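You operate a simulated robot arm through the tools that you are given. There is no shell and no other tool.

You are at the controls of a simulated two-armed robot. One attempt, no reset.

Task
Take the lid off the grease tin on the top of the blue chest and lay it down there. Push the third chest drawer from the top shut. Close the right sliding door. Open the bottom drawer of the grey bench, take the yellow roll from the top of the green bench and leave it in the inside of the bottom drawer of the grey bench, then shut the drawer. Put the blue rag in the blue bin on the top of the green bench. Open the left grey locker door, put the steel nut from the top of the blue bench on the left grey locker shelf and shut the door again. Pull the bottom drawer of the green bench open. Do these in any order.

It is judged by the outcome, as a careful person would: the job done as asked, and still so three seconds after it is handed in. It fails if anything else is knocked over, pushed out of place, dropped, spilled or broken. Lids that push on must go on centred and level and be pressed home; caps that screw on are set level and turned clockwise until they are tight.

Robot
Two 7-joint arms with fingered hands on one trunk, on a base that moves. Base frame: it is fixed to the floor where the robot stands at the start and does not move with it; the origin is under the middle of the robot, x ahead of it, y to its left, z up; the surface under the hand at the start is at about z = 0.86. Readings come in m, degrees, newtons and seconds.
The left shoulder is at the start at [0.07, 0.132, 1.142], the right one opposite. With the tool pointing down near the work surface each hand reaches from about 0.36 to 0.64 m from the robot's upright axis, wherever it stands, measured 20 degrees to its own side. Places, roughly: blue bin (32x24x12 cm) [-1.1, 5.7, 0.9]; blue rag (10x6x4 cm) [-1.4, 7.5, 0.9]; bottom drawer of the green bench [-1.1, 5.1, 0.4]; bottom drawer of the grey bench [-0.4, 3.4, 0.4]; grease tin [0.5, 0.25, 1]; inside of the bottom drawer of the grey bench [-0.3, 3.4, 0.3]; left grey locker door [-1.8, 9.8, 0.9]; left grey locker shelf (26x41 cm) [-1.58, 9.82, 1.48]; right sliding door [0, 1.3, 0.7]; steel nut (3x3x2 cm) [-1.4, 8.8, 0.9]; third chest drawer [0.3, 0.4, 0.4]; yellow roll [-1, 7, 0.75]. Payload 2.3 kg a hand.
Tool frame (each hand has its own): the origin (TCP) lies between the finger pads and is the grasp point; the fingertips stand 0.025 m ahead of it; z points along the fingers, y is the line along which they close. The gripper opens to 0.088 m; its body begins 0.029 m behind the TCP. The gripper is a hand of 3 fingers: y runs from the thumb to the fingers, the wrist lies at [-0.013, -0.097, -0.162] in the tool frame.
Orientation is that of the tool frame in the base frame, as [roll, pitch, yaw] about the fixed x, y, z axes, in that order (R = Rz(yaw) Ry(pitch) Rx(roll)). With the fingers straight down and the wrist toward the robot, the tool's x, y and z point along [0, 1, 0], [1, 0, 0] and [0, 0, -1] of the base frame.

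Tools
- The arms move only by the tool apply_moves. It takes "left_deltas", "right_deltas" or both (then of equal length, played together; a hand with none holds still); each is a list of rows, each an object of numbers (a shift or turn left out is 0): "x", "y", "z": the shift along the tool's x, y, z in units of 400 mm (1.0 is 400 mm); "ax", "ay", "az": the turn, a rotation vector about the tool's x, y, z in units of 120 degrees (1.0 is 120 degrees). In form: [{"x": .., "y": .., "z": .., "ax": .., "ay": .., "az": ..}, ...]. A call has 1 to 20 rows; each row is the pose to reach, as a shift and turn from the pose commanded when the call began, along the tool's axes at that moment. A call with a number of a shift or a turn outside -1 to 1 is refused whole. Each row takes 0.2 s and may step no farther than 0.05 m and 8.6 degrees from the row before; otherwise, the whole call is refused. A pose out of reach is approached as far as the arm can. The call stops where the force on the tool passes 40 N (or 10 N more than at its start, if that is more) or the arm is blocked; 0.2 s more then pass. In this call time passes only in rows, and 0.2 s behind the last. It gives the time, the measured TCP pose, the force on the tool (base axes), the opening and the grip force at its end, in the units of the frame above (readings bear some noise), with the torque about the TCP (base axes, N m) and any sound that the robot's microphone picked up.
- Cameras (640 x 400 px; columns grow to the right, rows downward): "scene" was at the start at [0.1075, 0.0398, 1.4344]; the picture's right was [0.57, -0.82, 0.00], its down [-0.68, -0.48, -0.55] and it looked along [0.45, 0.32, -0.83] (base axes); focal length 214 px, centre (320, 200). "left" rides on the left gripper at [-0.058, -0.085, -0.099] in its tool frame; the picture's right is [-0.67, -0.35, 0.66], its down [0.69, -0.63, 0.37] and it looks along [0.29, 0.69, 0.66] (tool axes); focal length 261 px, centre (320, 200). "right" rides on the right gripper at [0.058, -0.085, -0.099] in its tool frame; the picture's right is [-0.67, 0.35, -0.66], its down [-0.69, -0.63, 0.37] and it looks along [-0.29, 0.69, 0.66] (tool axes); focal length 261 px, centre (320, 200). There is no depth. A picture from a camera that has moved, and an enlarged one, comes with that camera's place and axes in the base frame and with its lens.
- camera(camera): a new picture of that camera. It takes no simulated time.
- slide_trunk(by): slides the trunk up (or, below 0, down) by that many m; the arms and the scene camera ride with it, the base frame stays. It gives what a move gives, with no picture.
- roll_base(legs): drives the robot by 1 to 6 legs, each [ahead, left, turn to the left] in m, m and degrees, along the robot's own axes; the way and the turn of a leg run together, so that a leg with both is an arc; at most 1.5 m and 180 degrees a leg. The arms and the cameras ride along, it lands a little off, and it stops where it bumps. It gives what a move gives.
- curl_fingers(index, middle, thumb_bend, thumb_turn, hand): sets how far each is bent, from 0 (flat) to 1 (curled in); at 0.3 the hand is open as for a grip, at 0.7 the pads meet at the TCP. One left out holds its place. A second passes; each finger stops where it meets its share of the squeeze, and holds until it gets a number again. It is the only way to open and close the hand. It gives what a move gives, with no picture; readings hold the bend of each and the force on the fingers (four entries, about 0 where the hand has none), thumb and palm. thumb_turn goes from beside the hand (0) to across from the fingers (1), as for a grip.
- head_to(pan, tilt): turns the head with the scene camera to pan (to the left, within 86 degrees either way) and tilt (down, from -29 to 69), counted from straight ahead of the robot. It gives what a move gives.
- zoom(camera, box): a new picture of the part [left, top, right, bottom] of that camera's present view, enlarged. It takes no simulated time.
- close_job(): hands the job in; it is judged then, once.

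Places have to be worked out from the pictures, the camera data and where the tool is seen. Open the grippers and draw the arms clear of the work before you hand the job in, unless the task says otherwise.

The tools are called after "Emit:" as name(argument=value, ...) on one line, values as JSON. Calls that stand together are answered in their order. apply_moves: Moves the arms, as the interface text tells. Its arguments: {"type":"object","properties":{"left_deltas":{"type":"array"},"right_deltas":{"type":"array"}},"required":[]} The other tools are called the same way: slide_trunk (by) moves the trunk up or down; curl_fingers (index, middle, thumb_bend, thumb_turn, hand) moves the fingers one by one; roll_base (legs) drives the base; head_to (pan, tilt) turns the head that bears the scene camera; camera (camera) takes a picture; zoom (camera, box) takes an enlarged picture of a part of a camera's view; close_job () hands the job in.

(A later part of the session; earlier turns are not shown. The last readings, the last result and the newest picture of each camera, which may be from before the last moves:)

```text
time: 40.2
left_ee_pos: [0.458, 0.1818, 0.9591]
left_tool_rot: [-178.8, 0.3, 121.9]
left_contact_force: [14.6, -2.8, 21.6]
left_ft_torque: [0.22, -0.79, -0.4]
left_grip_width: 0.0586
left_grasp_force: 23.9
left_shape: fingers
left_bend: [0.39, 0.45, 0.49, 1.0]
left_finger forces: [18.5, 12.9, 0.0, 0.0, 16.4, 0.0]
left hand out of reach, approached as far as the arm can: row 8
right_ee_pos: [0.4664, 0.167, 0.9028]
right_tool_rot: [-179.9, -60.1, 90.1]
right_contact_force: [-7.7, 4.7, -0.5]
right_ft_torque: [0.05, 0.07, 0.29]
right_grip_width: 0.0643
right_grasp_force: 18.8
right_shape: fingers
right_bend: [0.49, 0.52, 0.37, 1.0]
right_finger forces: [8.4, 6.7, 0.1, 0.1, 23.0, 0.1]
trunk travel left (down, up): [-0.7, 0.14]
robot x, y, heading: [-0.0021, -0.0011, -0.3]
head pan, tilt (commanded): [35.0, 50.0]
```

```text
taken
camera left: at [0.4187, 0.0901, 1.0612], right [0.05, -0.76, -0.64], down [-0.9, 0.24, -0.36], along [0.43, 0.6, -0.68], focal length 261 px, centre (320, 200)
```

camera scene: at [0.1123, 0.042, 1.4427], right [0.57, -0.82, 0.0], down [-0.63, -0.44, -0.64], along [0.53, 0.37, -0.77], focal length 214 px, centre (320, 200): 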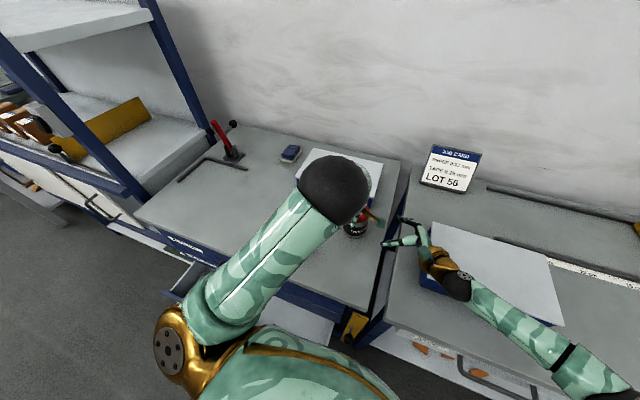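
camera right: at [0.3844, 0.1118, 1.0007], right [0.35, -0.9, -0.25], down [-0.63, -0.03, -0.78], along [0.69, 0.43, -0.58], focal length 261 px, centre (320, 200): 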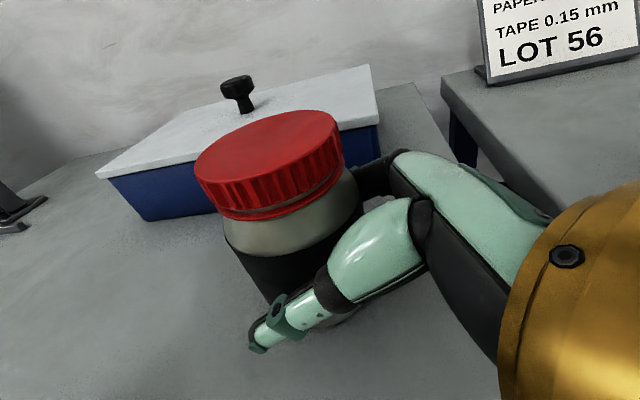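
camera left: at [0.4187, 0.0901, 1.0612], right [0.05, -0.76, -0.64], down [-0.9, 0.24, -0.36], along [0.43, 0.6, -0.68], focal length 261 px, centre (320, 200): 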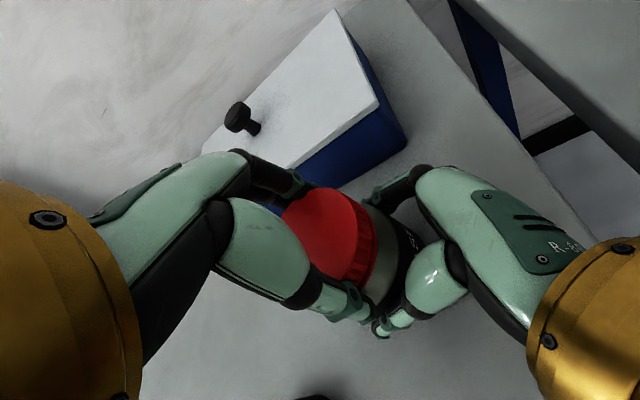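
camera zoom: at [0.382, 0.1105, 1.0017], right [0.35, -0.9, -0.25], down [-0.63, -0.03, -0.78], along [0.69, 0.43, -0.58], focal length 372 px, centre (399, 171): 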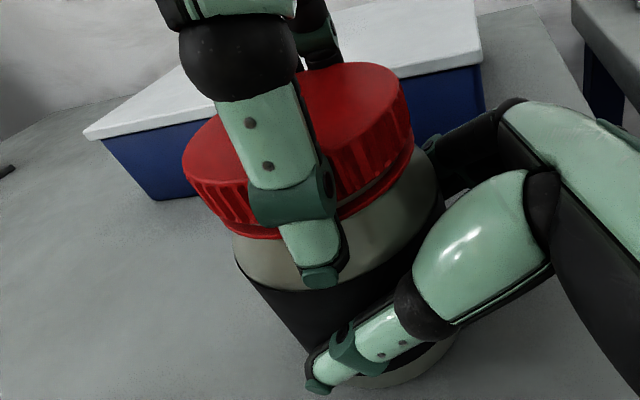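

The lid is pressed down 21 N by my own hand as it rises, so I relieve that with a small lift and look at the gap.

Emit:
apply_moves(left_deltas=[{"z": -0.006, "az": 0.015}, {"z": -0.012, "az": 0.03}])

Emit:
zoom(camera="right", box=[180, 100, 320, 230])

```text
time: 40.8
left_ee_pos: [0.4567, 0.1801, 0.9634]
left_tool_rot: [-178.7, 0.0, 117.8]
left_contact_force: [9.9, 4.3, -5.2]
left_ft_torque: [0.11, -0.36, -0.11]
left_grip_width: 0.0576
left_grasp_force: 19.9
left_shape: fingers
left_bend: [0.38, 0.45, 0.49, 1.0]
left_finger forces: [16.2, 8.3, 0.0, 0.0, 14.8, 0.1]
right_ee_pos: [0.4698, 0.1687, 0.9026]
right_tool_rot: [-179.8, -60.1, 89.7]
right_contact_force: [-12.5, -6.1, 6.4]
right_ft_torque: [0.14, 0.0, 0.33]
right_grip_width: 0.0644
right_grasp_force: 19.0
right_shape: fingers
right_bend: [0.51, 0.53, 0.36, 1.0]
right_finger forces: [6.7, 6.0, 0.0, 0.0, 25.6, 0.0]
trunk travel left (down, up): [-0.7, 0.14]
robot x, y, heading: [-0.0013, 0.0002, -0.2]
head pan, tilt (commanded): [35.0, 50.0]
```

```text
3.08 times, centred on (250, 165) of right
camera zoom: at [0.3832, 0.1112, 1.0013], right [0.35, -0.9, -0.25], down [-0.63, -0.02, -0.78], along [0.7, 0.43, -0.58], focal length 802 px, centre (535, 308)
```

zoom: 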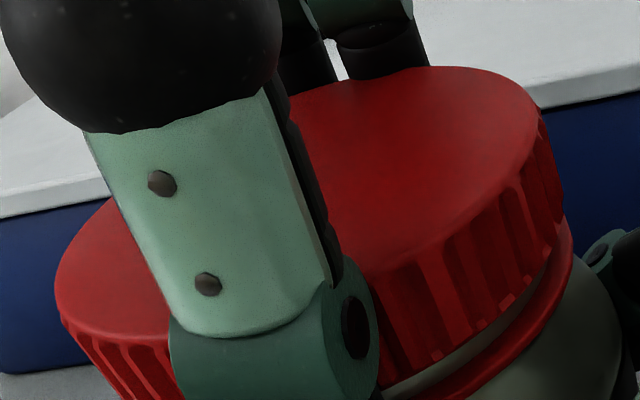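

Still engaged, so I do another cycle: open, lift, swing back, and re-check the centre.

Emit:
curl_fingers(hand="left", index=0.3, middle=0.3, thumb_bend=0.3)

Emit:
apply_moves(left_deltas=[{"z": -0.06}, {"z": -0.12}, {"z": -0.18, "az": 0.06}, {"z": -0.18, "az": 0.12}, {"z": -0.18, "az": 0.18}, {"z": -0.18, "az": 0.24}, {"z": -0.18, "az": 0.3}, {"z": -0.18, "az": 0.36}, {"z": -0.18, "az": 0.42}])

Emit:
camera(camera="left")

Emit:
zoom(camera="left", box=[310, 220, 470, 360])

Emit:
zoom(camera="right", box=[130, 80, 400, 360])

```text
time: 41.8
left_ee_pos: [0.4565, 0.1809, 0.9633]
left_tool_rot: [-178.7, 0.2, 117.8]
left_contact_force: [-0.3, 0.7, 0.7]
left_ft_torque: [-0.03, 0.01, 0.01]
left_grip_width: 0.0845
left_grasp_force: 0.1
left_shape: fingers
left_bend: [0.3, 0.3, 0.3, 0.98]
left_finger forces: [0.0, 0.1, 0.1, 0.0, 0.0, 0.0]
right_ee_pos: [0.4692, 0.1684, 0.9034]
right_tool_rot: [179.9, -60.2, 90.1]
right_contact_force: [-1.0, -2.0, 1.7]
right_ft_torque: [0.04, 0.04, -0.01]
right_grip_width: 0.0643
right_grasp_force: 18.4
right_shape: fingers
right_bend: [0.48, 0.52, 0.37, 1.0]
right_finger forces: [10.2, 8.3, 0.0, 0.0, 18.7, 0.0]
trunk travel left (down, up): [-0.7, 0.14]
robot x, y, heading: [-0.0031, 0.0029, 0.3]
head pan, tilt (commanded): [35.0, 50.0]
```

```text
time: 43.8
left_ee_pos: [0.4594, 0.1829, 1.035]
left_tool_rot: [-179.3, 1.0, 67.5]
left_contact_force: [0.7, -0.3, -0.4]
left_ft_torque: [-0.01, 0.0, 0.01]
left_grip_width: 0.0848
left_grasp_force: 0.1
left_shape: fingers
left_bend: [0.3, 0.3, 0.3, 0.98]
left_finger forces: [0.1, 0.1, 0.0, 0.0, 0.0, 0.1]
right_ee_pos: [0.469, 0.1687, 0.9023]
right_tool_rot: [-180.0, -60.0, 90.0]
right_contact_force: [-0.1, -1.9, 2.7]
right_ft_torque: [0.04, -0.02, 0.01]
right_grip_width: 0.0642
right_grasp_force: 18.2
right_shape: fingers
right_bend: [0.48, 0.51, 0.37, 1.0]
right_finger forces: [10.4, 8.2, 0.0, 0.0, 18.7, 0.0]
trunk travel left (down, up): [-0.7, 0.14]
robot x, y, heading: [0.0041, -0.0008, -0.2]
head pan, tilt (commanded): [35.0, 50.0]
```

```text
taken
camera left: at [0.361, 0.1629, 1.1369], right [-0.59, -0.49, -0.64], down [-0.32, 0.87, -0.37], along [0.74, -0.01, -0.67], focal length 261 px, centre (320, 200)
```

left: 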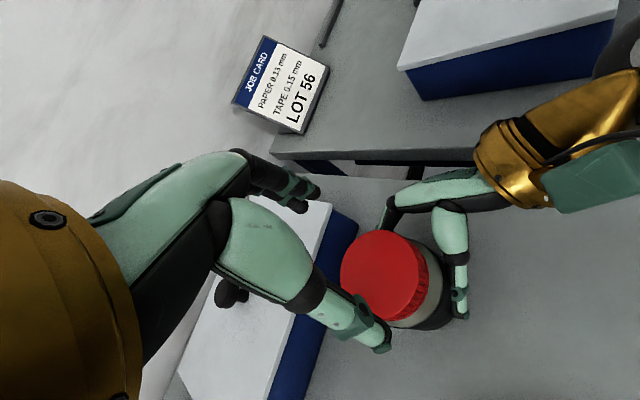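

```text
2.86 times, centred on (390, 290) of left
camera zoom: at [0.361, 0.1629, 1.1369], right [-0.59, -0.49, -0.64], down [-0.32, 0.87, -0.37], along [0.74, -0.01, -0.67], focal length 745 px, centre (120, -57)
```

zoom: 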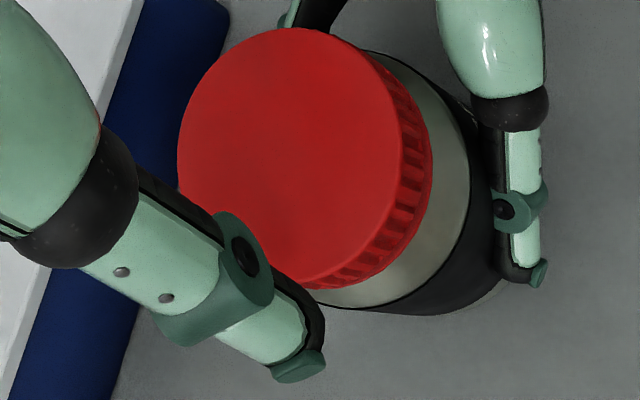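

```text
1.43 times, centred on (265, 220) of right
camera zoom: at [0.3836, 0.1116, 1.0012], right [0.35, -0.9, -0.25], down [-0.63, -0.03, -0.78], along [0.69, 0.43, -0.58], focal length 372 px, centre (399, 171)
```

zoom: 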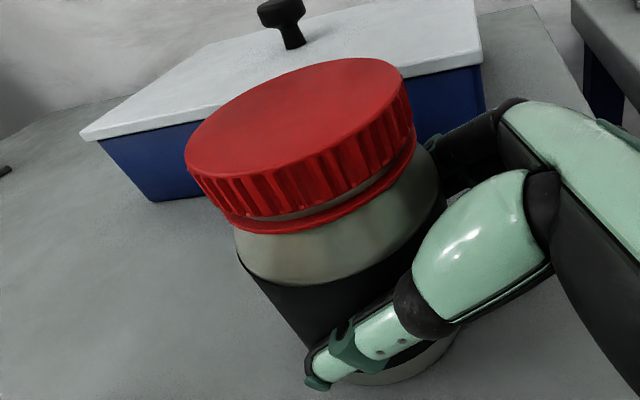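

Centre is about (0.458, 0.186), nearly under the hand. I go down, grip, and twist another ~53° with a slight lift to follow the thread.

Emit:
apply_moves(left_deltas=[{"x": 0.005, "y": -0.0075, "z": 0.06}, {"x": 0.005, "y": -0.0075, "z": 0.12}, {"x": 0.005, "y": -0.0075, "z": 0.175}])

Emit:
curl_fingers(hand="left", index=0.58, middle=0.58, thumb_bend=0.6)

Emit:
apply_moves(left_deltas=[{"az": -0.05}, {"az": -0.1, "z": -0.001}, {"az": -0.15, "z": -0.002}, {"az": -0.2, "z": -0.003}, {"az": -0.25, "z": -0.004}, {"az": -0.3, "z": -0.005}, {"az": -0.35, "z": -0.006}, {"az": -0.4, "z": -0.006}, {"az": -0.44, "z": -0.006}])

Emit:
zoom(camera="right", box=[130, 80, 400, 360])

```text
time: 44.6
left_ee_pos: [0.456, 0.1841, 0.9651]
left_tool_rot: [-179.3, 1.2, 67.5]
left_contact_force: [0.3, 0.1, -0.3]
left_ft_torque: [-0.04, 0.0, 0.07]
left_grip_width: 0.0849
left_grasp_force: 0.1
left_shape: fingers
left_bend: [0.3, 0.3, 0.3, 0.98]
left_finger forces: [0.0, 0.0, 0.1, 0.0, 0.1, 0.0]
right_ee_pos: [0.469, 0.169, 0.9023]
right_tool_rot: [179.9, -60.1, 90.1]
right_contact_force: [-0.5, 0.3, 2.3]
right_ft_torque: [0.05, -0.03, 0.02]
right_grip_width: 0.0643
right_grasp_force: 18.2
right_shape: fingers
right_bend: [0.48, 0.51, 0.37, 1.0]
right_finger forces: [10.3, 8.3, 0.1, 0.1, 18.7, 0.0]
trunk travel left (down, up): [-0.7, 0.14]
robot x, y, heading: [-0.0005, 0.0024, 0.2]
head pan, tilt (commanded): [35.0, 50.0]
```

```text
time: 45.6
left_ee_pos: [0.4575, 0.1831, 0.9675]
left_tool_rot: [-179.4, 1.0, 67.5]
left_contact_force: [7.1, -5.2, 7.6]
left_ft_torque: [-0.05, -0.31, -0.08]
left_grip_width: 0.0559
left_grasp_force: 20.3
left_shape: fingers
left_bend: [0.43, 0.47, 0.47, 1.0]
left_finger forces: [13.1, 10.6, 0.1, 0.1, 15.7, 0.0]
right_ee_pos: [0.4684, 0.1686, 0.9022]
right_tool_rot: [-180.0, -60.2, 90.0]
right_contact_force: [-3.5, 4.9, 1.3]
right_ft_torque: [0.06, -0.12, -0.01]
right_grip_width: 0.0641
right_grasp_force: 17.7
right_shape: fingers
right_bend: [0.48, 0.51, 0.37, 1.0]
right_finger forces: [9.0, 7.8, 0.1, 0.0, 18.5, 0.0]
trunk travel left (down, up): [-0.7, 0.14]
robot x, y, heading: [-0.005, 0.0026, -0.2]
head pan, tilt (commanded): [35.0, 50.0]
```

```text
time: 47.6
left_ee_pos: [0.4548, 0.1871, 0.9693]
left_tool_rot: [-178.3, 1.2, 121.2]
left_contact_force: [13.6, -2.4, 7.2]
left_ft_torque: [0.16, -0.56, -0.32]
left_grip_width: 0.0556
left_grasp_force: 18.5
left_shape: fingers
left_bend: [0.42, 0.46, 0.48, 1.0]
left_finger forces: [15.1, 8.6, 0.1, 0.1, 13.2, 0.0]
right_ee_pos: [0.4691, 0.1693, 0.9021]
right_tool_rot: [-179.9, -60.1, 89.9]
right_contact_force: [-8.3, 4.4, 6.4]
right_ft_torque: [0.14, -0.08, 0.36]
right_grip_width: 0.0634
right_grasp_force: 17.8
right_shape: fingers
right_bend: [0.5, 0.52, 0.36, 1.0]
right_finger forces: [7.0, 7.3, 0.0, 0.0, 21.9, 0.0]
trunk travel left (down, up): [-0.7, 0.14]
robot x, y, heading: [0.0012, 0.0009, -0.1]
head pan, tilt (commanded): [35.0, 50.0]
```

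```text
1.43 times, centred on (265, 220) of right
camera zoom: at [0.3826, 0.1114, 1.0017], right [0.35, -0.9, -0.25], down [-0.63, -0.03, -0.78], along [0.69, 0.43, -0.58], focal length 372 px, centre (399, 171)
```

zoom: 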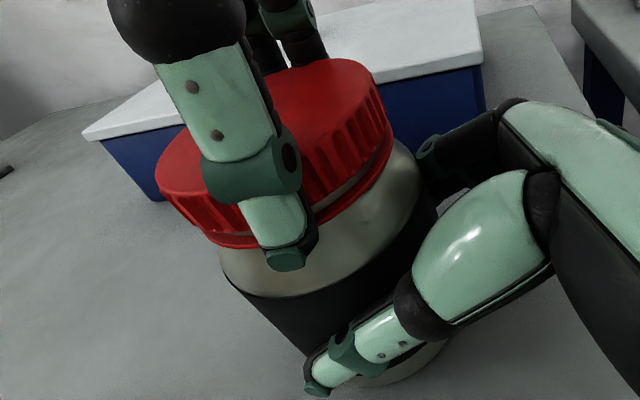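

The gap is wider again. I test with a gentle lift whether the lid is free yet.

Emit:
apply_moves(left_deltas=[{"z": -0.006}, {"z": -0.012}, {"z": -0.02}])

Emit:
zoom(camera="right", box=[130, 80, 400, 360])

Emit:
zoom(camera="right", box=[200, 100, 310, 200])

```text
time: 48.4
left_ee_pos: [0.454, 0.1893, 0.9715]
left_tool_rot: [-177.7, 0.5, 121.2]
left_contact_force: [10.1, -1.0, -7.4]
left_ft_torque: [0.04, -0.27, -0.13]
left_grip_width: 0.055
left_grasp_force: 16.9
left_shape: fingers
left_bend: [0.42, 0.47, 0.48, 0.99]
left_finger forces: [13.4, 7.8, 0.2, 0.0, 12.5, 0.1]
right_ee_pos: [0.4679, 0.168, 0.9027]
right_tool_rot: [179.9, -60.0, 90.1]
right_contact_force: [-12.5, 1.6, 10.8]
right_ft_torque: [0.21, -0.09, 0.34]
right_grip_width: 0.0634
right_grasp_force: 17.8
right_shape: fingers
right_bend: [0.51, 0.52, 0.36, 1.0]
right_finger forces: [6.0, 6.8, 0.1, 0.0, 23.5, 0.1]
trunk travel left (down, up): [-0.7, 0.14]
robot x, y, heading: [-0.0021, 0.0032, -0.0]
head pan, tilt (commanded): [35.0, 50.0]
```

```text
1.43 times, centred on (265, 220) of right
camera zoom: at [0.3831, 0.1117, 1.0013], right [0.35, -0.9, -0.25], down [-0.63, -0.03, -0.78], along [0.69, 0.43, -0.58], focal length 372 px, centre (399, 171)
```

zoom: 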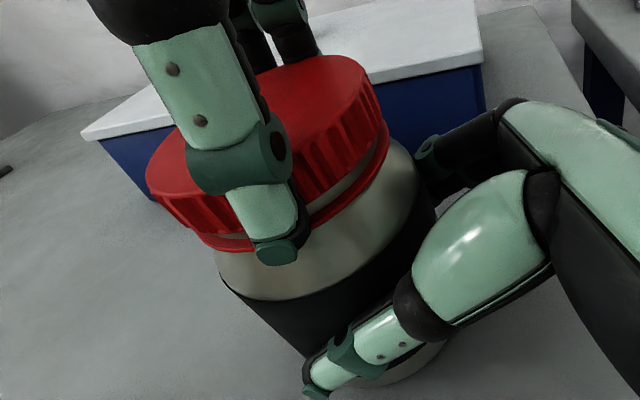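

```text
4.00 times, centred on (255, 150) of right
camera zoom: at [0.3831, 0.1117, 1.0013], right [0.35, -0.9, -0.25], down [-0.63, -0.03, -0.78], along [0.69, 0.43, -0.58], focal length 1043 px, centre (580, 400)
```

zoom: 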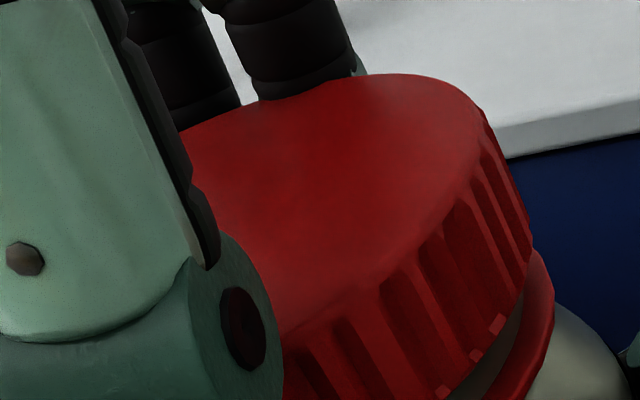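

Still engaged, and the left wrist is near its limit with a 2° tilt. I lower it again, release, lift, and correct the tilt.

Emit:
apply_moves(left_deltas=[{"z": 0.008}, {"z": 0.016}])

Emit:
curl_fingers(hand="left", index=0.3, middle=0.3, thumb_bend=0.3)

Emit:
apply_moves(left_deltas=[{"z": -0.06}, {"z": -0.12}, {"z": -0.17}])

Emit:
zoom(camera="right", box=[130, 80, 400, 360])

Emit:
zoom(camera="right", box=[170, 130, 300, 260])

```text
time: 49.0
left_ee_pos: [0.4552, 0.1867, 0.9699]
left_tool_rot: [-178.2, 1.1, 121.1]
left_contact_force: [5.0, -1.9, -2.1]
left_ft_torque: [0.06, -0.21, -0.07]
left_grip_width: 0.0551
left_grasp_force: 17.0
left_shape: fingers
left_bend: [0.42, 0.47, 0.48, 1.0]
left_finger forces: [12.0, 7.8, 0.0, 0.0, 14.7, 0.0]
right_ee_pos: [0.4693, 0.1682, 0.9028]
right_tool_rot: [179.9, -60.0, 90.0]
right_contact_force: [-7.0, 1.5, 5.8]
right_ft_torque: [0.15, -0.03, 0.16]
right_grip_width: 0.0633
right_grasp_force: 17.6
right_shape: fingers
right_bend: [0.51, 0.52, 0.36, 1.0]
right_finger forces: [7.6, 7.2, 0.1, 0.0, 20.1, 0.0]
trunk travel left (down, up): [-0.7, 0.14]
robot x, y, heading: [-0.001, -0.0041, 0.2]
head pan, tilt (commanded): [35.0, 50.0]
```

```text
time: 50.0
left_ee_pos: [0.4555, 0.1882, 0.9692]
left_tool_rot: [-178.1, 0.8, 121.2]
left_contact_force: [-0.5, -0.9, -0.8]
left_ft_torque: [0.02, 0.02, 0.01]
left_grip_width: 0.0843
left_grasp_force: 0.0
left_shape: fingers
left_bend: [0.3, 0.3, 0.3, 0.98]
left_finger forces: [0.1, 0.0, 0.1, 0.0, 0.1, 0.0]
right_ee_pos: [0.4691, 0.1679, 0.902]
right_tool_rot: [179.9, -60.0, 90.0]
right_contact_force: [0.7, -1.5, -0.1]
right_ft_torque: [0.03, 0.07, 0.02]
right_grip_width: 0.0631
right_grasp_force: 17.9
right_shape: fingers
right_bend: [0.49, 0.51, 0.37, 1.0]
right_finger forces: [9.5, 8.6, 0.0, 0.1, 17.7, 0.0]
trunk travel left (down, up): [-0.7, 0.14]
robot x, y, heading: [-0.0014, 0.003, 0.1]
head pan, tilt (commanded): [35.0, 50.0]
```

```text
time: 50.8
left_ee_pos: [0.4602, 0.1858, 1.0392]
left_tool_rot: [-178.5, 0.5, 120.5]
left_contact_force: [-0.1, -0.6, -0.1]
left_ft_torque: [-0.02, 0.01, 0.01]
left_grip_width: 0.0846
left_grasp_force: 0.0
left_shape: fingers
left_bend: [0.3, 0.3, 0.3, 0.98]
left_finger forces: [0.0, 0.0, 0.0, 0.1, 0.0, 0.1]
right_ee_pos: [0.4693, 0.1687, 0.9016]
right_tool_rot: [-179.7, -59.9, 89.8]
right_contact_force: [0.7, -1.3, 0.2]
right_ft_torque: [0.05, 0.05, -0.02]
right_grip_width: 0.0633
right_grasp_force: 18.1
right_shape: fingers
right_bend: [0.49, 0.51, 0.38, 1.0]
right_finger forces: [9.7, 8.5, 0.0, 0.0, 17.6, 0.0]
trunk travel left (down, up): [-0.7, 0.14]
robot x, y, heading: [0.0024, 0.0007, -0.0]
head pan, tilt (commanded): [35.0, 50.0]
```

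```text
1.43 times, centred on (265, 220) of right
camera zoom: at [0.3841, 0.1115, 1.0009], right [0.35, -0.9, -0.25], down [-0.63, -0.03, -0.78], along [0.69, 0.43, -0.58], focal length 372 px, centre (399, 171)
```

zoom: 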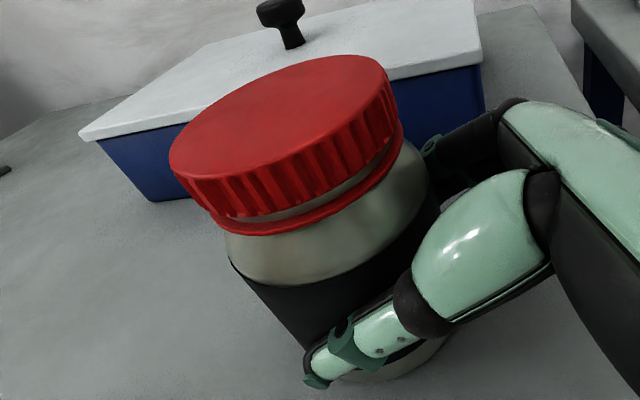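

```text
3.08 times, centred on (235, 195) of right
camera zoom: at [0.3841, 0.1115, 1.0009], right [0.35, -0.9, -0.25], down [-0.63, -0.03, -0.78], along [0.69, 0.43, -0.58], focal length 802 px, centre (582, 215)
```

zoom: 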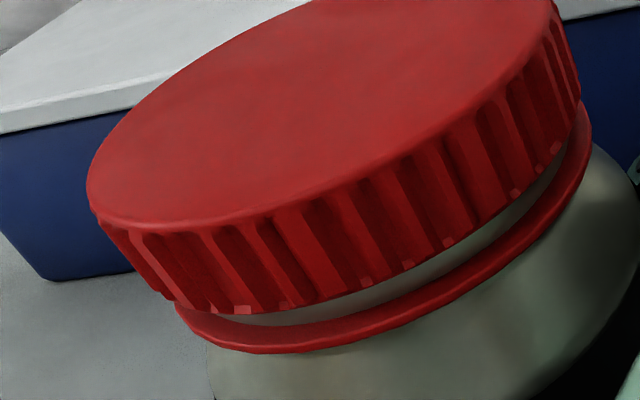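

The silver gap has clearly grown to about 3 mm, so the thread is backing out. I straighten the left hand's tilt and swing back to yaw ~52° for a longer turn.

Emit:
apply_moves(left_deltas=[{"ax": -0.0125, "ay": 0.004}])

Emit:
apply_moves(left_deltas=[{"az": 0.063}, {"az": 0.127}, {"az": 0.19}, {"az": 0.254}, {"az": 0.317}, {"az": 0.38}, {"az": 0.444}, {"az": 0.507}, {"az": 0.571}])

Emit:
camera(camera="left")

Emit:
zoom(camera="left", box=[310, 220, 470, 360])

```text
time: 51.2
left_ee_pos: [0.4601, 0.1889, 1.0388]
left_tool_rot: [-179.6, 0.8, 121.0]
left_contact_force: [-0.9, 0.4, -0.6]
left_ft_torque: [0.02, -0.02, 0.01]
left_grip_width: 0.0843
left_grasp_force: 0.1
left_shape: fingers
left_bend: [0.3, 0.3, 0.3, 0.98]
left_finger forces: [0.0, 0.1, 0.0, 0.0, 0.1, 0.0]
right_ee_pos: [0.4694, 0.1687, 0.9014]
right_tool_rot: [-179.8, -60.0, 89.8]
right_contact_force: [0.8, -0.5, 0.0]
right_ft_torque: [-0.01, 0.03, 0.02]
right_grip_width: 0.0632
right_grasp_force: 17.9
right_shape: fingers
right_bend: [0.49, 0.51, 0.38, 1.0]
right_finger forces: [9.6, 8.6, 0.1, 0.0, 17.8, 0.1]
trunk travel left (down, up): [-0.7, 0.14]
robot x, y, heading: [0.0007, 0.0045, 0.1]
head pan, tilt (commanded): [35.0, 50.0]
```

```text
time: 53.2
left_ee_pos: [0.4587, 0.1868, 1.0361]
left_tool_rot: [-179.7, -0.2, 51.7]
left_contact_force: [-0.4, 0.4, -0.8]
left_ft_torque: [0.03, -0.01, 0.0]
left_grip_width: 0.0844
left_grasp_force: 0.1
left_shape: fingers
left_bend: [0.3, 0.3, 0.3, 0.98]
left_finger forces: [0.0, 0.0, 0.0, 0.0, 0.1, 0.0]
right_ee_pos: [0.4702, 0.1697, 0.9015]
right_tool_rot: [-179.8, -60.0, 89.8]
right_contact_force: [1.3, -0.8, 0.3]
right_ft_torque: [0.01, 0.08, 0.03]
right_grip_width: 0.0635
right_grasp_force: 17.7
right_shape: fingers
right_bend: [0.49, 0.51, 0.38, 1.0]
right_finger forces: [9.4, 8.4, 0.0, 0.0, 17.7, 0.1]
trunk travel left (down, up): [-0.7, 0.14]
robot x, y, heading: [0.0012, -0.0028, -0.1]
head pan, tilt (commanded): [35.0, 50.0]
```

```text
taken
camera left: at [0.3571, 0.1925, 1.1359], right [-0.69, -0.31, -0.66], down [-0.07, 0.93, -0.36], along [0.72, -0.2, -0.66], focal length 261 px, centre (320, 200)
```

left: 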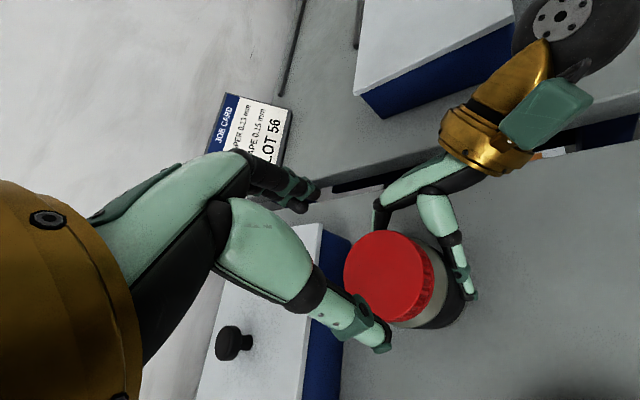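

```text
2.86 times, centred on (390, 290) of left
camera zoom: at [0.3571, 0.1925, 1.1359], right [-0.69, -0.31, -0.66], down [-0.07, 0.93, -0.36], along [0.72, -0.2, -0.66], focal length 745 px, centre (120, -57)
```

zoom: 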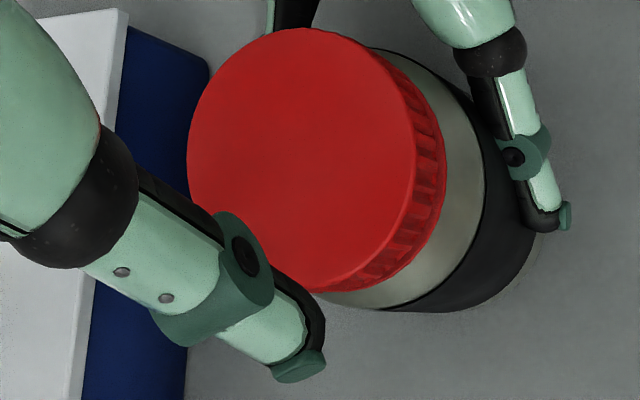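

The lid centre reads (0.455, 0.191). To keep clear of the right knuckles I grip at yaw ~60° and twist to ~114°.

Emit:
apply_moves(left_deltas=[{"x": 0.002, "y": -0.011, "z": 0.04, "az": -0.065}, {"x": 0.002, "y": -0.011, "z": 0.09, "az": -0.067}, {"x": 0.002, "y": -0.011, "z": 0.13, "az": -0.067}, {"x": 0.002, "y": -0.011, "z": 0.165, "az": -0.067}])

Emit:
curl_fingers(hand="left", index=0.58, middle=0.58, thumb_bend=0.6)

Emit:
apply_moves(left_deltas=[{"az": -0.05}, {"az": -0.1, "z": -0.001}, {"az": -0.15, "z": -0.002}, {"az": -0.2, "z": -0.003}, {"az": -0.25, "z": -0.004}, {"az": -0.3, "z": -0.005}, {"az": -0.35, "z": -0.006}, {"az": -0.4, "z": -0.006}, {"az": -0.45, "z": -0.006}])

Emit:
zoom(camera="right", box=[130, 80, 400, 360])

```text
time: 54.2
left_ee_pos: [0.454, 0.1882, 0.9708]
left_tool_rot: [-179.8, -0.3, 59.9]
left_contact_force: [0.1, 0.0, 0.5]
left_ft_torque: [0.02, 0.02, -0.01]
left_grip_width: 0.0846
left_grasp_force: 0.0
left_shape: fingers
left_bend: [0.3, 0.3, 0.3, 0.98]
left_finger forces: [0.0, 0.1, 0.1, 0.0, 0.1, 0.1]
right_ee_pos: [0.47, 0.1684, 0.9005]
right_tool_rot: [-179.7, -60.1, 89.7]
right_contact_force: [-0.1, 0.1, -1.2]
right_ft_torque: [0.01, 0.05, 0.0]
right_grip_width: 0.0631
right_grasp_force: 17.7
right_shape: fingers
right_bend: [0.49, 0.51, 0.38, 1.0]
right_finger forces: [9.6, 8.3, 0.0, 0.1, 17.7, 0.0]
trunk travel left (down, up): [-0.7, 0.14]
robot x, y, heading: [0.0013, 0.0012, 0.0]
head pan, tilt (commanded): [35.0, 50.0]
```

```text
time: 55.2
left_ee_pos: [0.4549, 0.189, 0.9707]
left_tool_rot: [-179.8, -0.2, 59.9]
left_contact_force: [5.2, -2.9, 2.4]
left_ft_torque: [-0.11, -0.24, -0.02]
left_grip_width: 0.0563
left_grasp_force: 17.4
left_shape: fingers
left_bend: [0.43, 0.47, 0.46, 1.0]
left_finger forces: [12.0, 7.5, 0.0, 0.0, 14.5, 0.0]
right_ee_pos: [0.4692, 0.1697, 0.9034]
right_tool_rot: [-180.0, -60.0, 90.0]
right_contact_force: [-4.4, 4.6, 3.3]
right_ft_torque: [0.07, -0.09, 0.01]
right_grip_width: 0.0633
right_grasp_force: 17.5
right_shape: fingers
right_bend: [0.49, 0.51, 0.37, 1.0]
right_finger forces: [7.8, 8.3, 0.1, 0.1, 18.4, 0.0]
trunk travel left (down, up): [-0.7, 0.14]
robot x, y, heading: [0.0018, -0.0013, 0.1]
head pan, tilt (commanded): [35.0, 50.0]
```

```text
time: 57.2
left_ee_pos: [0.4543, 0.1883, 0.9744]
left_tool_rot: [179.9, -0.3, 114.0]
left_contact_force: [8.2, -1.4, -4.7]
left_ft_torque: [-0.01, -0.22, -0.07]
left_grip_width: 0.0563
left_grasp_force: 17.4
left_shape: fingers
left_bend: [0.43, 0.47, 0.47, 0.99]
left_finger forces: [13.1, 8.8, 0.1, 0.0, 13.3, 0.0]
right_ee_pos: [0.4693, 0.1695, 0.9009]
right_tool_rot: [179.9, -60.1, 90.1]
right_contact_force: [-9.6, 2.8, 8.9]
right_ft_torque: [0.27, -0.22, 0.19]
right_grip_width: 0.0632
right_grasp_force: 17.9
right_shape: fingers
right_bend: [0.5, 0.51, 0.37, 1.0]
right_finger forces: [6.9, 7.7, 0.0, 0.0, 21.3, 0.0]
trunk travel left (down, up): [-0.7, 0.14]
robot x, y, heading: [0.0038, 0.001, 0.1]
head pan, tilt (commanded): [35.0, 50.0]
```

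```text
1.43 times, centred on (265, 220) of right
camera zoom: at [0.3835, 0.1116, 1.0012], right [0.35, -0.9, -0.25], down [-0.63, -0.03, -0.78], along [0.69, 0.43, -0.58], focal length 372 px, centre (399, 171)
```

zoom: 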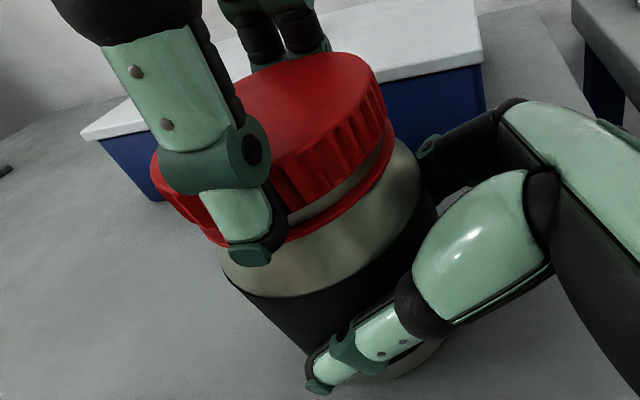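

Torque dropped to 0.07 N m and the gap keeps growing. I test a small lift.

Emit:
apply_moves(left_deltas=[{"z": -0.006}, {"z": -0.012}, {"z": -0.018}])

Emit:
zoom(camera="right", box=[130, 80, 400, 360])

```text
time: 58.0
left_ee_pos: [0.4554, 0.1886, 0.9799]
left_tool_rot: [-179.9, -0.4, 113.8]
left_contact_force: [6.1, -2.9, -20.2]
left_ft_torque: [-0.11, 0.04, -0.07]
left_grip_width: 0.0566
left_grasp_force: 16.9
left_shape: fingers
left_bend: [0.43, 0.48, 0.47, 0.99]
left_finger forces: [10.1, 10.1, 0.0, 0.1, 13.0, 0.0]
right_ee_pos: [0.4705, 0.1695, 0.9026]
right_tool_rot: [-179.9, -60.1, 89.7]
right_contact_force: [-7.2, 2.6, 16.6]
right_ft_torque: [0.31, -0.24, 0.14]
right_grip_width: 0.0632
right_grasp_force: 17.5
right_shape: fingers
right_bend: [0.5, 0.51, 0.36, 0.99]
right_finger forces: [7.5, 8.6, 0.1, 0.0, 19.8, 0.0]
trunk travel left (down, up): [-0.7, 0.14]
robot x, y, heading: [-0.0046, 0.0006, 0.3]
head pan, tilt (commanded): [35.0, 50.0]
```

```text
1.43 times, centred on (265, 220) of right
camera zoom: at [0.3848, 0.112, 1.0011], right [0.35, -0.9, -0.25], down [-0.63, -0.02, -0.78], along [0.69, 0.43, -0.58], focal length 372 px, centre (399, 171)
```

zoom: 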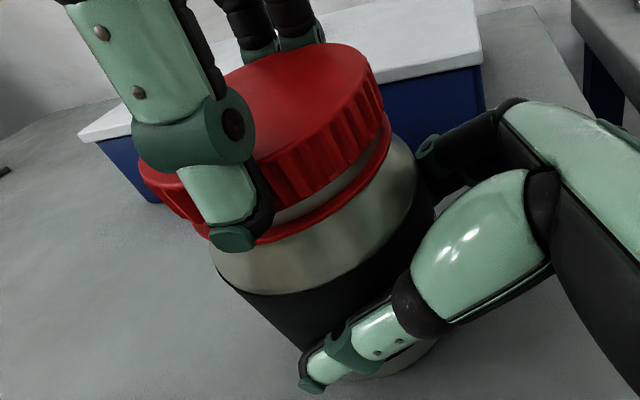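

Still threaded. I run a full cycle in one go: lower, release, lift, swing back 54°, re-grip, and twist again.

Emit:
apply_moves(left_deltas=[{"z": 0.008}, {"z": 0.016}])

Emit:
curl_fingers(hand="left", index=0.3, middle=0.3, thumb_bend=0.3)

Emit:
apply_moves(left_deltas=[{"z": -0.06}, {"z": -0.12}, {"z": -0.13, "az": 0.065}, {"z": -0.13, "az": 0.13}, {"z": -0.13, "az": 0.195}, {"z": -0.13, "az": 0.26}, {"z": -0.13, "az": 0.325}, {"z": -0.13, "az": 0.39}, {"z": -0.13, "az": 0.45}])

Emit:
zoom(camera="left", box=[310, 220, 470, 360])

Emit:
zoom(camera="right", box=[130, 80, 400, 360])

```text
time: 58.6
left_ee_pos: [0.4558, 0.1892, 0.975]
left_tool_rot: [179.8, -0.3, 113.9]
left_contact_force: [2.6, -3.6, -3.9]
left_ft_torque: [-0.1, 0.02, -0.01]
left_grip_width: 0.0568
left_grasp_force: 17.3
left_shape: fingers
left_bend: [0.44, 0.49, 0.47, 0.99]
left_finger forces: [9.9, 8.5, 0.0, 0.0, 15.7, 0.0]
right_ee_pos: [0.47, 0.1683, 0.9009]
right_tool_rot: [-179.7, -60.0, 89.6]
right_contact_force: [-1.8, 1.6, 3.5]
right_ft_torque: [0.09, -0.14, -0.02]
right_grip_width: 0.0633
right_grasp_force: 17.3
right_shape: fingers
right_bend: [0.5, 0.51, 0.37, 1.0]
right_finger forces: [8.4, 9.0, 0.1, 0.0, 17.1, 0.1]
trunk travel left (down, up): [-0.7, 0.14]
robot x, y, heading: [0.0004, 0.001, 0.1]
head pan, tilt (commanded): [35.0, 50.0]
```

```text
time: 59.6
left_ee_pos: [0.4557, 0.1887, 0.9736]
left_tool_rot: [179.9, -0.2, 113.9]
left_contact_force: [-0.5, 0.2, 0.6]
left_ft_torque: [-0.01, 0.0, 0.06]
left_grip_width: 0.0843
left_grasp_force: 0.1
left_shape: fingers
left_bend: [0.3, 0.3, 0.3, 0.98]
left_finger forces: [0.0, 0.0, 0.1, 0.0, 0.1, 0.1]
right_ee_pos: [0.4708, 0.1698, 0.9012]
right_tool_rot: [-179.7, -60.1, 89.7]
right_contact_force: [-0.5, -1.8, -1.0]
right_ft_torque: [-0.03, 0.05, 0.02]
right_grip_width: 0.0633
right_grasp_force: 18.2
right_shape: fingers
right_bend: [0.49, 0.51, 0.37, 1.0]
right_finger forces: [9.0, 8.6, 0.0, 0.1, 17.6, 0.1]
trunk travel left (down, up): [-0.7, 0.14]
robot x, y, heading: [0.0018, -0.0038, -0.0]
head pan, tilt (commanded): [35.0, 50.0]
```

```text
time: 61.6
left_ee_pos: [0.4554, 0.1899, 1.026]
left_tool_rot: [-179.7, -0.2, 59.8]
left_contact_force: [0.5, -0.1, 0.2]
left_ft_torque: [0.0, -0.04, 0.0]
left_grip_width: 0.0843
left_grasp_force: 0.1
left_shape: fingers
left_bend: [0.3, 0.3, 0.3, 0.98]
left_finger forces: [0.1, 0.0, 0.0, 0.1, 0.1, 0.0]
right_ee_pos: [0.4698, 0.1697, 0.9012]
right_tool_rot: [-179.7, -60.1, 89.8]
right_contact_force: [0.1, -0.6, -2.1]
right_ft_torque: [-0.02, 0.07, 0.01]
right_grip_width: 0.0631
right_grasp_force: 17.7
right_shape: fingers
right_bend: [0.49, 0.51, 0.37, 1.0]
right_finger forces: [9.2, 8.7, 0.0, 0.0, 17.4, 0.0]
trunk travel left (down, up): [-0.7, 0.14]
robot x, y, heading: [-0.0004, 0.0019, 0.1]
head pan, tilt (commanded): [35.0, 50.0]
```

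```text
2.86 times, centred on (390, 290) of left
camera zoom: at [0.3536, 0.1819, 1.1254], right [-0.64, -0.4, -0.66], down [-0.2, 0.91, -0.36], along [0.74, -0.1, -0.66], focal length 745 px, centre (120, -57)
```

zoom: 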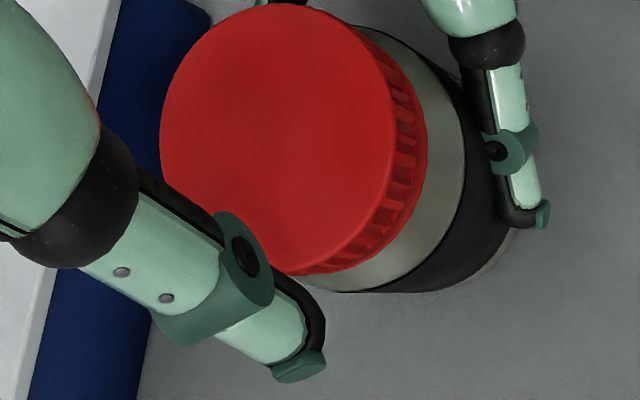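

```text
1.43 times, centred on (265, 220) of right
camera zoom: at [0.3844, 0.1122, 1.0007], right [0.35, -0.9, -0.25], down [-0.63, -0.03, -0.78], along [0.69, 0.43, -0.58], focal length 372 px, centre (399, 171)
```

zoom: 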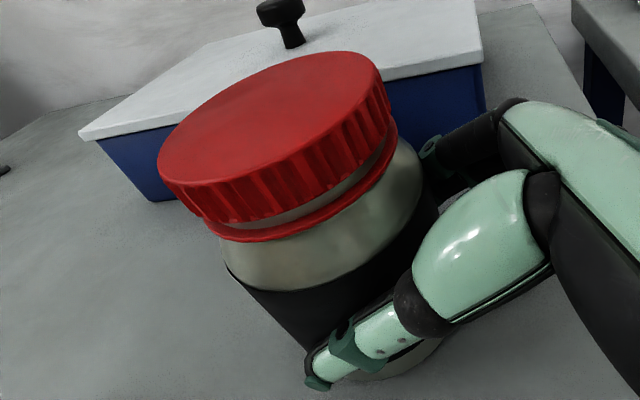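

The gap keeps opening. I shift 4 mm to centre, grip, twist 54° and then test a lift.

Emit:
apply_moves(left_deltas=[{"x": -0.002, "y": -0.0105, "z": 0.05}, {"x": -0.002, "y": -0.0105, "z": 0.1}, {"x": -0.002, "y": -0.0105, "z": 0.133}])

Emit:
curl_fingers(hand="left", index=0.58, middle=0.58, thumb_bend=0.6)

Emit:
apply_moves(left_deltas=[{"az": -0.05}, {"az": -0.1, "z": -0.001}, {"az": -0.15, "z": -0.002}, {"az": -0.2, "z": -0.003}, {"az": -0.25, "z": -0.004}, {"az": -0.3, "z": -0.005}, {"az": -0.35, "z": -0.006}, {"az": -0.4, "z": -0.006}, {"az": -0.45, "z": -0.006}])

Emit:
apply_moves(left_deltas=[{"z": -0.006}, {"z": -0.012}])

Emit:
zoom(camera="right", box=[130, 80, 400, 360])

```text
time: 62.4
left_ee_pos: [0.4506, 0.1906, 0.9717]
left_tool_rot: [-179.8, -0.1, 59.8]
left_contact_force: [-0.4, -0.2, 0.7]
left_ft_torque: [-0.03, 0.02, 0.04]
left_grip_width: 0.0842
left_grasp_force: 0.1
left_shape: fingers
left_bend: [0.3, 0.3, 0.3, 0.98]
left_finger forces: [0.1, 0.0, 0.1, 0.0, 0.1, 0.1]
right_ee_pos: [0.4691, 0.1701, 0.9021]
right_tool_rot: [-179.8, -60.0, 89.9]
right_contact_force: [-0.6, 0.0, -1.2]
right_ft_torque: [0.02, 0.04, 0.03]
right_grip_width: 0.0628
right_grasp_force: 17.5
right_shape: fingers
right_bend: [0.49, 0.51, 0.37, 1.0]
right_finger forces: [9.1, 8.7, 0.0, 0.0, 17.3, 0.1]
trunk travel left (down, up): [-0.7, 0.14]
robot x, y, heading: [-0.0018, 0.0021, -0.3]
head pan, tilt (commanded): [35.0, 50.0]
```

```text
time: 63.4
left_ee_pos: [0.451, 0.1906, 0.9741]
left_tool_rot: [-179.9, -0.4, 59.9]
left_contact_force: [7.6, -3.6, 3.9]
left_ft_torque: [-0.16, -0.26, 0.0]
left_grip_width: 0.0565
left_grasp_force: 15.6
left_shape: fingers
left_bend: [0.43, 0.47, 0.45, 1.0]
left_finger forces: [11.3, 7.9, 0.0, 0.1, 12.2, 0.1]
right_ee_pos: [0.4696, 0.1699, 0.9016]
right_tool_rot: [180.0, -60.1, 90.1]
right_contact_force: [-5.0, 4.0, 3.4]
right_ft_torque: [0.1, -0.2, 0.02]
right_grip_width: 0.0629
right_grasp_force: 17.1
right_shape: fingers
right_bend: [0.49, 0.51, 0.37, 1.0]
right_finger forces: [7.4, 8.6, 0.1, 0.0, 17.9, 0.0]
trunk travel left (down, up): [-0.7, 0.14]
robot x, y, heading: [0.0009, -0.0013, 0.3]
head pan, tilt (commanded): [35.0, 50.0]
```

```text
time: 65.4
left_ee_pos: [0.4513, 0.1902, 0.9766]
left_tool_rot: [179.8, -0.3, 114.0]
left_contact_force: [6.2, -1.5, 0.6]
left_ft_torque: [-0.05, -0.15, -0.13]
left_grip_width: 0.0564
left_grasp_force: 15.6
left_shape: fingers
left_bend: [0.43, 0.48, 0.45, 1.0]
left_finger forces: [10.4, 7.0, 0.1, 0.0, 13.1, 0.0]
right_ee_pos: [0.468, 0.1677, 0.9027]
right_tool_rot: [-179.9, -60.1, 89.8]
right_contact_force: [-6.8, 2.3, 4.5]
right_ft_torque: [0.06, -0.06, 0.22]
right_grip_width: 0.063
right_grasp_force: 16.8
right_shape: fingers
right_bend: [0.5, 0.52, 0.37, 1.0]
right_finger forces: [7.9, 6.0, 0.1, 0.1, 19.6, 0.0]
trunk travel left (down, up): [-0.7, 0.14]
robot x, y, heading: [0.0007, -0.0012, 0.0]
head pan, tilt (commanded): [35.0, 50.0]
```

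```text
time: 66.0
left_ee_pos: [0.4495, 0.1904, 0.9816]
left_tool_rot: [179.8, -0.3, 113.9]
left_contact_force: [5.1, -1.6, -2.5]
left_ft_torque: [-0.04, -0.05, -0.04]
left_grip_width: 0.0565
left_grasp_force: 15.4
left_shape: fingers
left_bend: [0.43, 0.48, 0.45, 1.0]
left_finger forces: [10.2, 7.1, 0.1, 0.0, 13.4, 0.0]
right_ee_pos: [0.4694, 0.1686, 0.9022]
right_tool_rot: [-179.8, -60.1, 89.8]
right_contact_force: [-5.9, 1.2, 4.2]
right_ft_torque: [0.05, -0.1, 0.22]
right_grip_width: 0.0631
right_grasp_force: 17.6
right_shape: fingers
right_bend: [0.5, 0.51, 0.37, 1.0]
right_finger forces: [7.7, 6.7, 0.0, 0.1, 19.7, 0.0]
trunk travel left (down, up): [-0.7, 0.14]
robot x, y, heading: [0.0025, 0.0054, -0.1]
head pan, tilt (commanded): [35.0, 50.0]
```

```text
1.43 times, centred on (265, 220) of right
camera zoom: at [0.3834, 0.1112, 1.0012], right [0.35, -0.9, -0.25], down [-0.63, -0.02, -0.78], along [0.69, 0.43, -0.58], focal length 372 px, centre (399, 171)
```

zoom: 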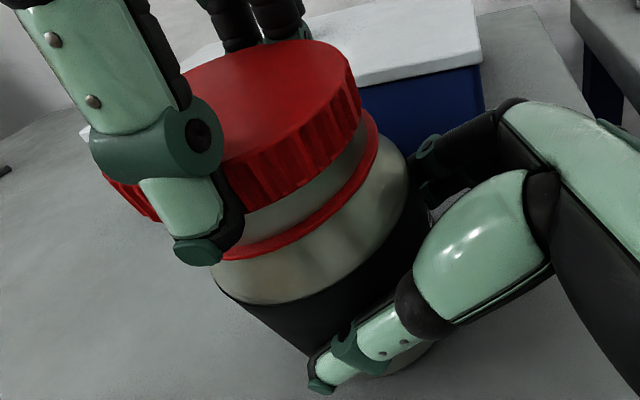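

The lid is now lifting freely with only 2.5 N. I raise it slowly straight up.

Emit:
apply_moves(left_deltas=[{"z": -0.02}, {"z": -0.045}, {"z": -0.08}, {"z": -0.12}])

Emit:
zoom(camera="right", box=[130, 40, 400, 360])

Emit:
camera(camera="left")

```text
time: 67.0
left_ee_pos: [0.4504, 0.1893, 1.0287]
left_tool_rot: [179.9, -0.3, 113.9]
left_contact_force: [0.2, 0.4, -0.4]
left_ft_torque: [0.01, 0.01, 0.01]
left_grip_width: 0.0566
left_grasp_force: 14.8
left_shape: fingers
left_bend: [0.45, 0.5, 0.45, 1.0]
left_finger forces: [8.8, 6.2, 0.0, 0.1, 15.0, 0.1]
right_ee_pos: [0.47, 0.1678, 0.9012]
right_tool_rot: [-179.5, -60.0, 89.5]
right_contact_force: [0.4, -0.9, -1.8]
right_ft_torque: [-0.03, 0.04, 0.07]
right_grip_width: 0.0632
right_grasp_force: 16.9
right_shape: fingers
right_bend: [0.49, 0.51, 0.38, 1.0]
right_finger forces: [8.9, 7.7, 0.1, 0.0, 16.5, 0.0]
trunk travel left (down, up): [-0.7, 0.14]
robot x, y, heading: [0.0002, -0.0006, 0.3]
head pan, tilt (commanded): [35.0, 50.0]
```

```text
1.25 times, centred on (265, 200) of right
camera zoom: at [0.3844, 0.1115, 1.0007], right [0.35, -0.9, -0.25], down [-0.63, -0.03, -0.78], along [0.69, 0.43, -0.58], focal length 326 px, centre (389, 200)
```

zoom: 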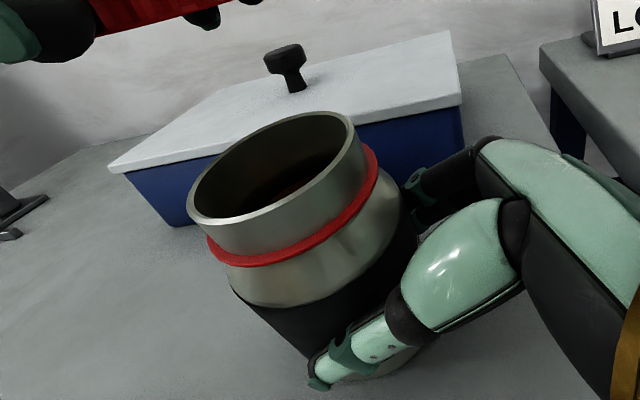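

```text
taken
camera left: at [0.3976, 0.1021, 1.1271], right [-0.05, -0.75, -0.66], down [-0.85, 0.37, -0.36], along [0.52, 0.55, -0.66], focal length 261 px, centre (320, 200)
```

left: 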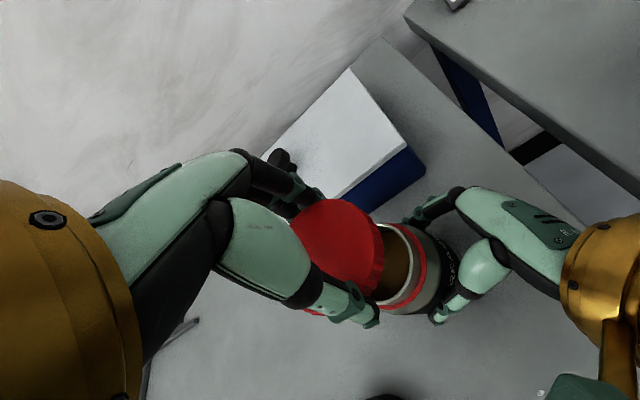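

The lid is off and the tin is open. I carry the lid to a free spot near (0.425, 0.32), between the tape ring and the box, and bring the hand above it.

Emit:
apply_moves(left_deltas=[{"x": 0.08, "y": 0.019, "z": -0.03, "az": 0.05}, {"x": 0.162, "y": 0.037, "z": -0.05, "az": 0.1}, {"x": 0.243, "y": 0.056, "z": -0.05, "az": 0.15}, {"x": 0.3245, "y": 0.075, "z": -0.05, "az": 0.2}])

Emit:
camera(camera="left")

Emit:
camera(camera="right")

```text
time: 68.0
left_ee_pos: [0.4253, 0.3218, 1.0489]
left_tool_rot: [-179.9, -0.3, 89.6]
left_contact_force: [0.2, 0.2, -0.6]
left_ft_torque: [0.03, -0.05, 0.0]
left_grip_width: 0.0566
left_grasp_force: 14.9
left_shape: fingers
left_bend: [0.45, 0.5, 0.45, 1.0]
left_finger forces: [8.8, 6.2, 0.1, 0.0, 14.9, 0.0]
right_ee_pos: [0.4695, 0.1709, 0.902]
right_tool_rot: [-179.9, -60.0, 90.1]
right_contact_force: [0.1, -0.8, -1.9]
right_ft_torque: [-0.03, 0.03, -0.01]
right_grip_width: 0.0628
right_grasp_force: 16.2
right_shape: fingers
right_bend: [0.49, 0.51, 0.38, 1.0]
right_finger forces: [8.9, 7.6, 0.1, 0.0, 16.3, 0.0]
trunk travel left (down, up): [-0.7, 0.14]
robot x, y, heading: [0.0026, 0.004, -0.0]
head pan, tilt (commanded): [35.0, 50.0]
```

```text
taken
camera left: at [0.3393, 0.2631, 1.1476], right [-0.35, -0.66, -0.66], down [-0.63, 0.69, -0.36], along [0.7, 0.29, -0.66], focal length 261 px, centre (320, 200)
```

left: 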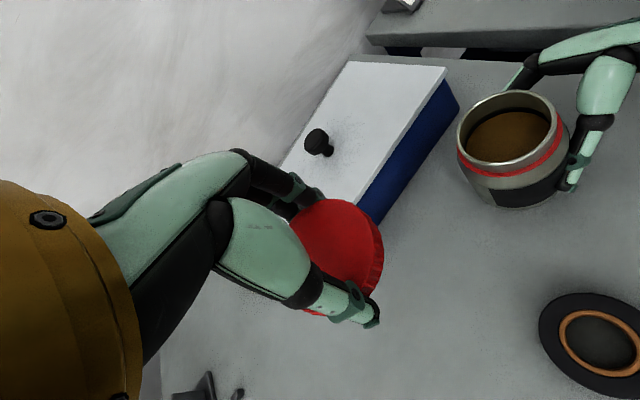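

```text
taken
camera right: at [0.3839, 0.1136, 1.0008], right [0.35, -0.9, -0.25], down [-0.63, -0.03, -0.78], along [0.69, 0.43, -0.58], focal length 261 px, centre (320, 200)
```

right: 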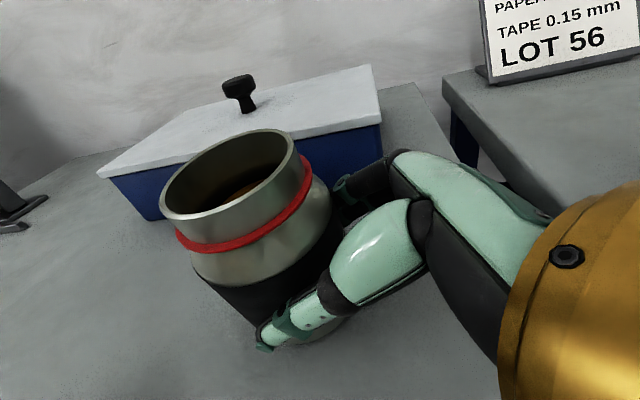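

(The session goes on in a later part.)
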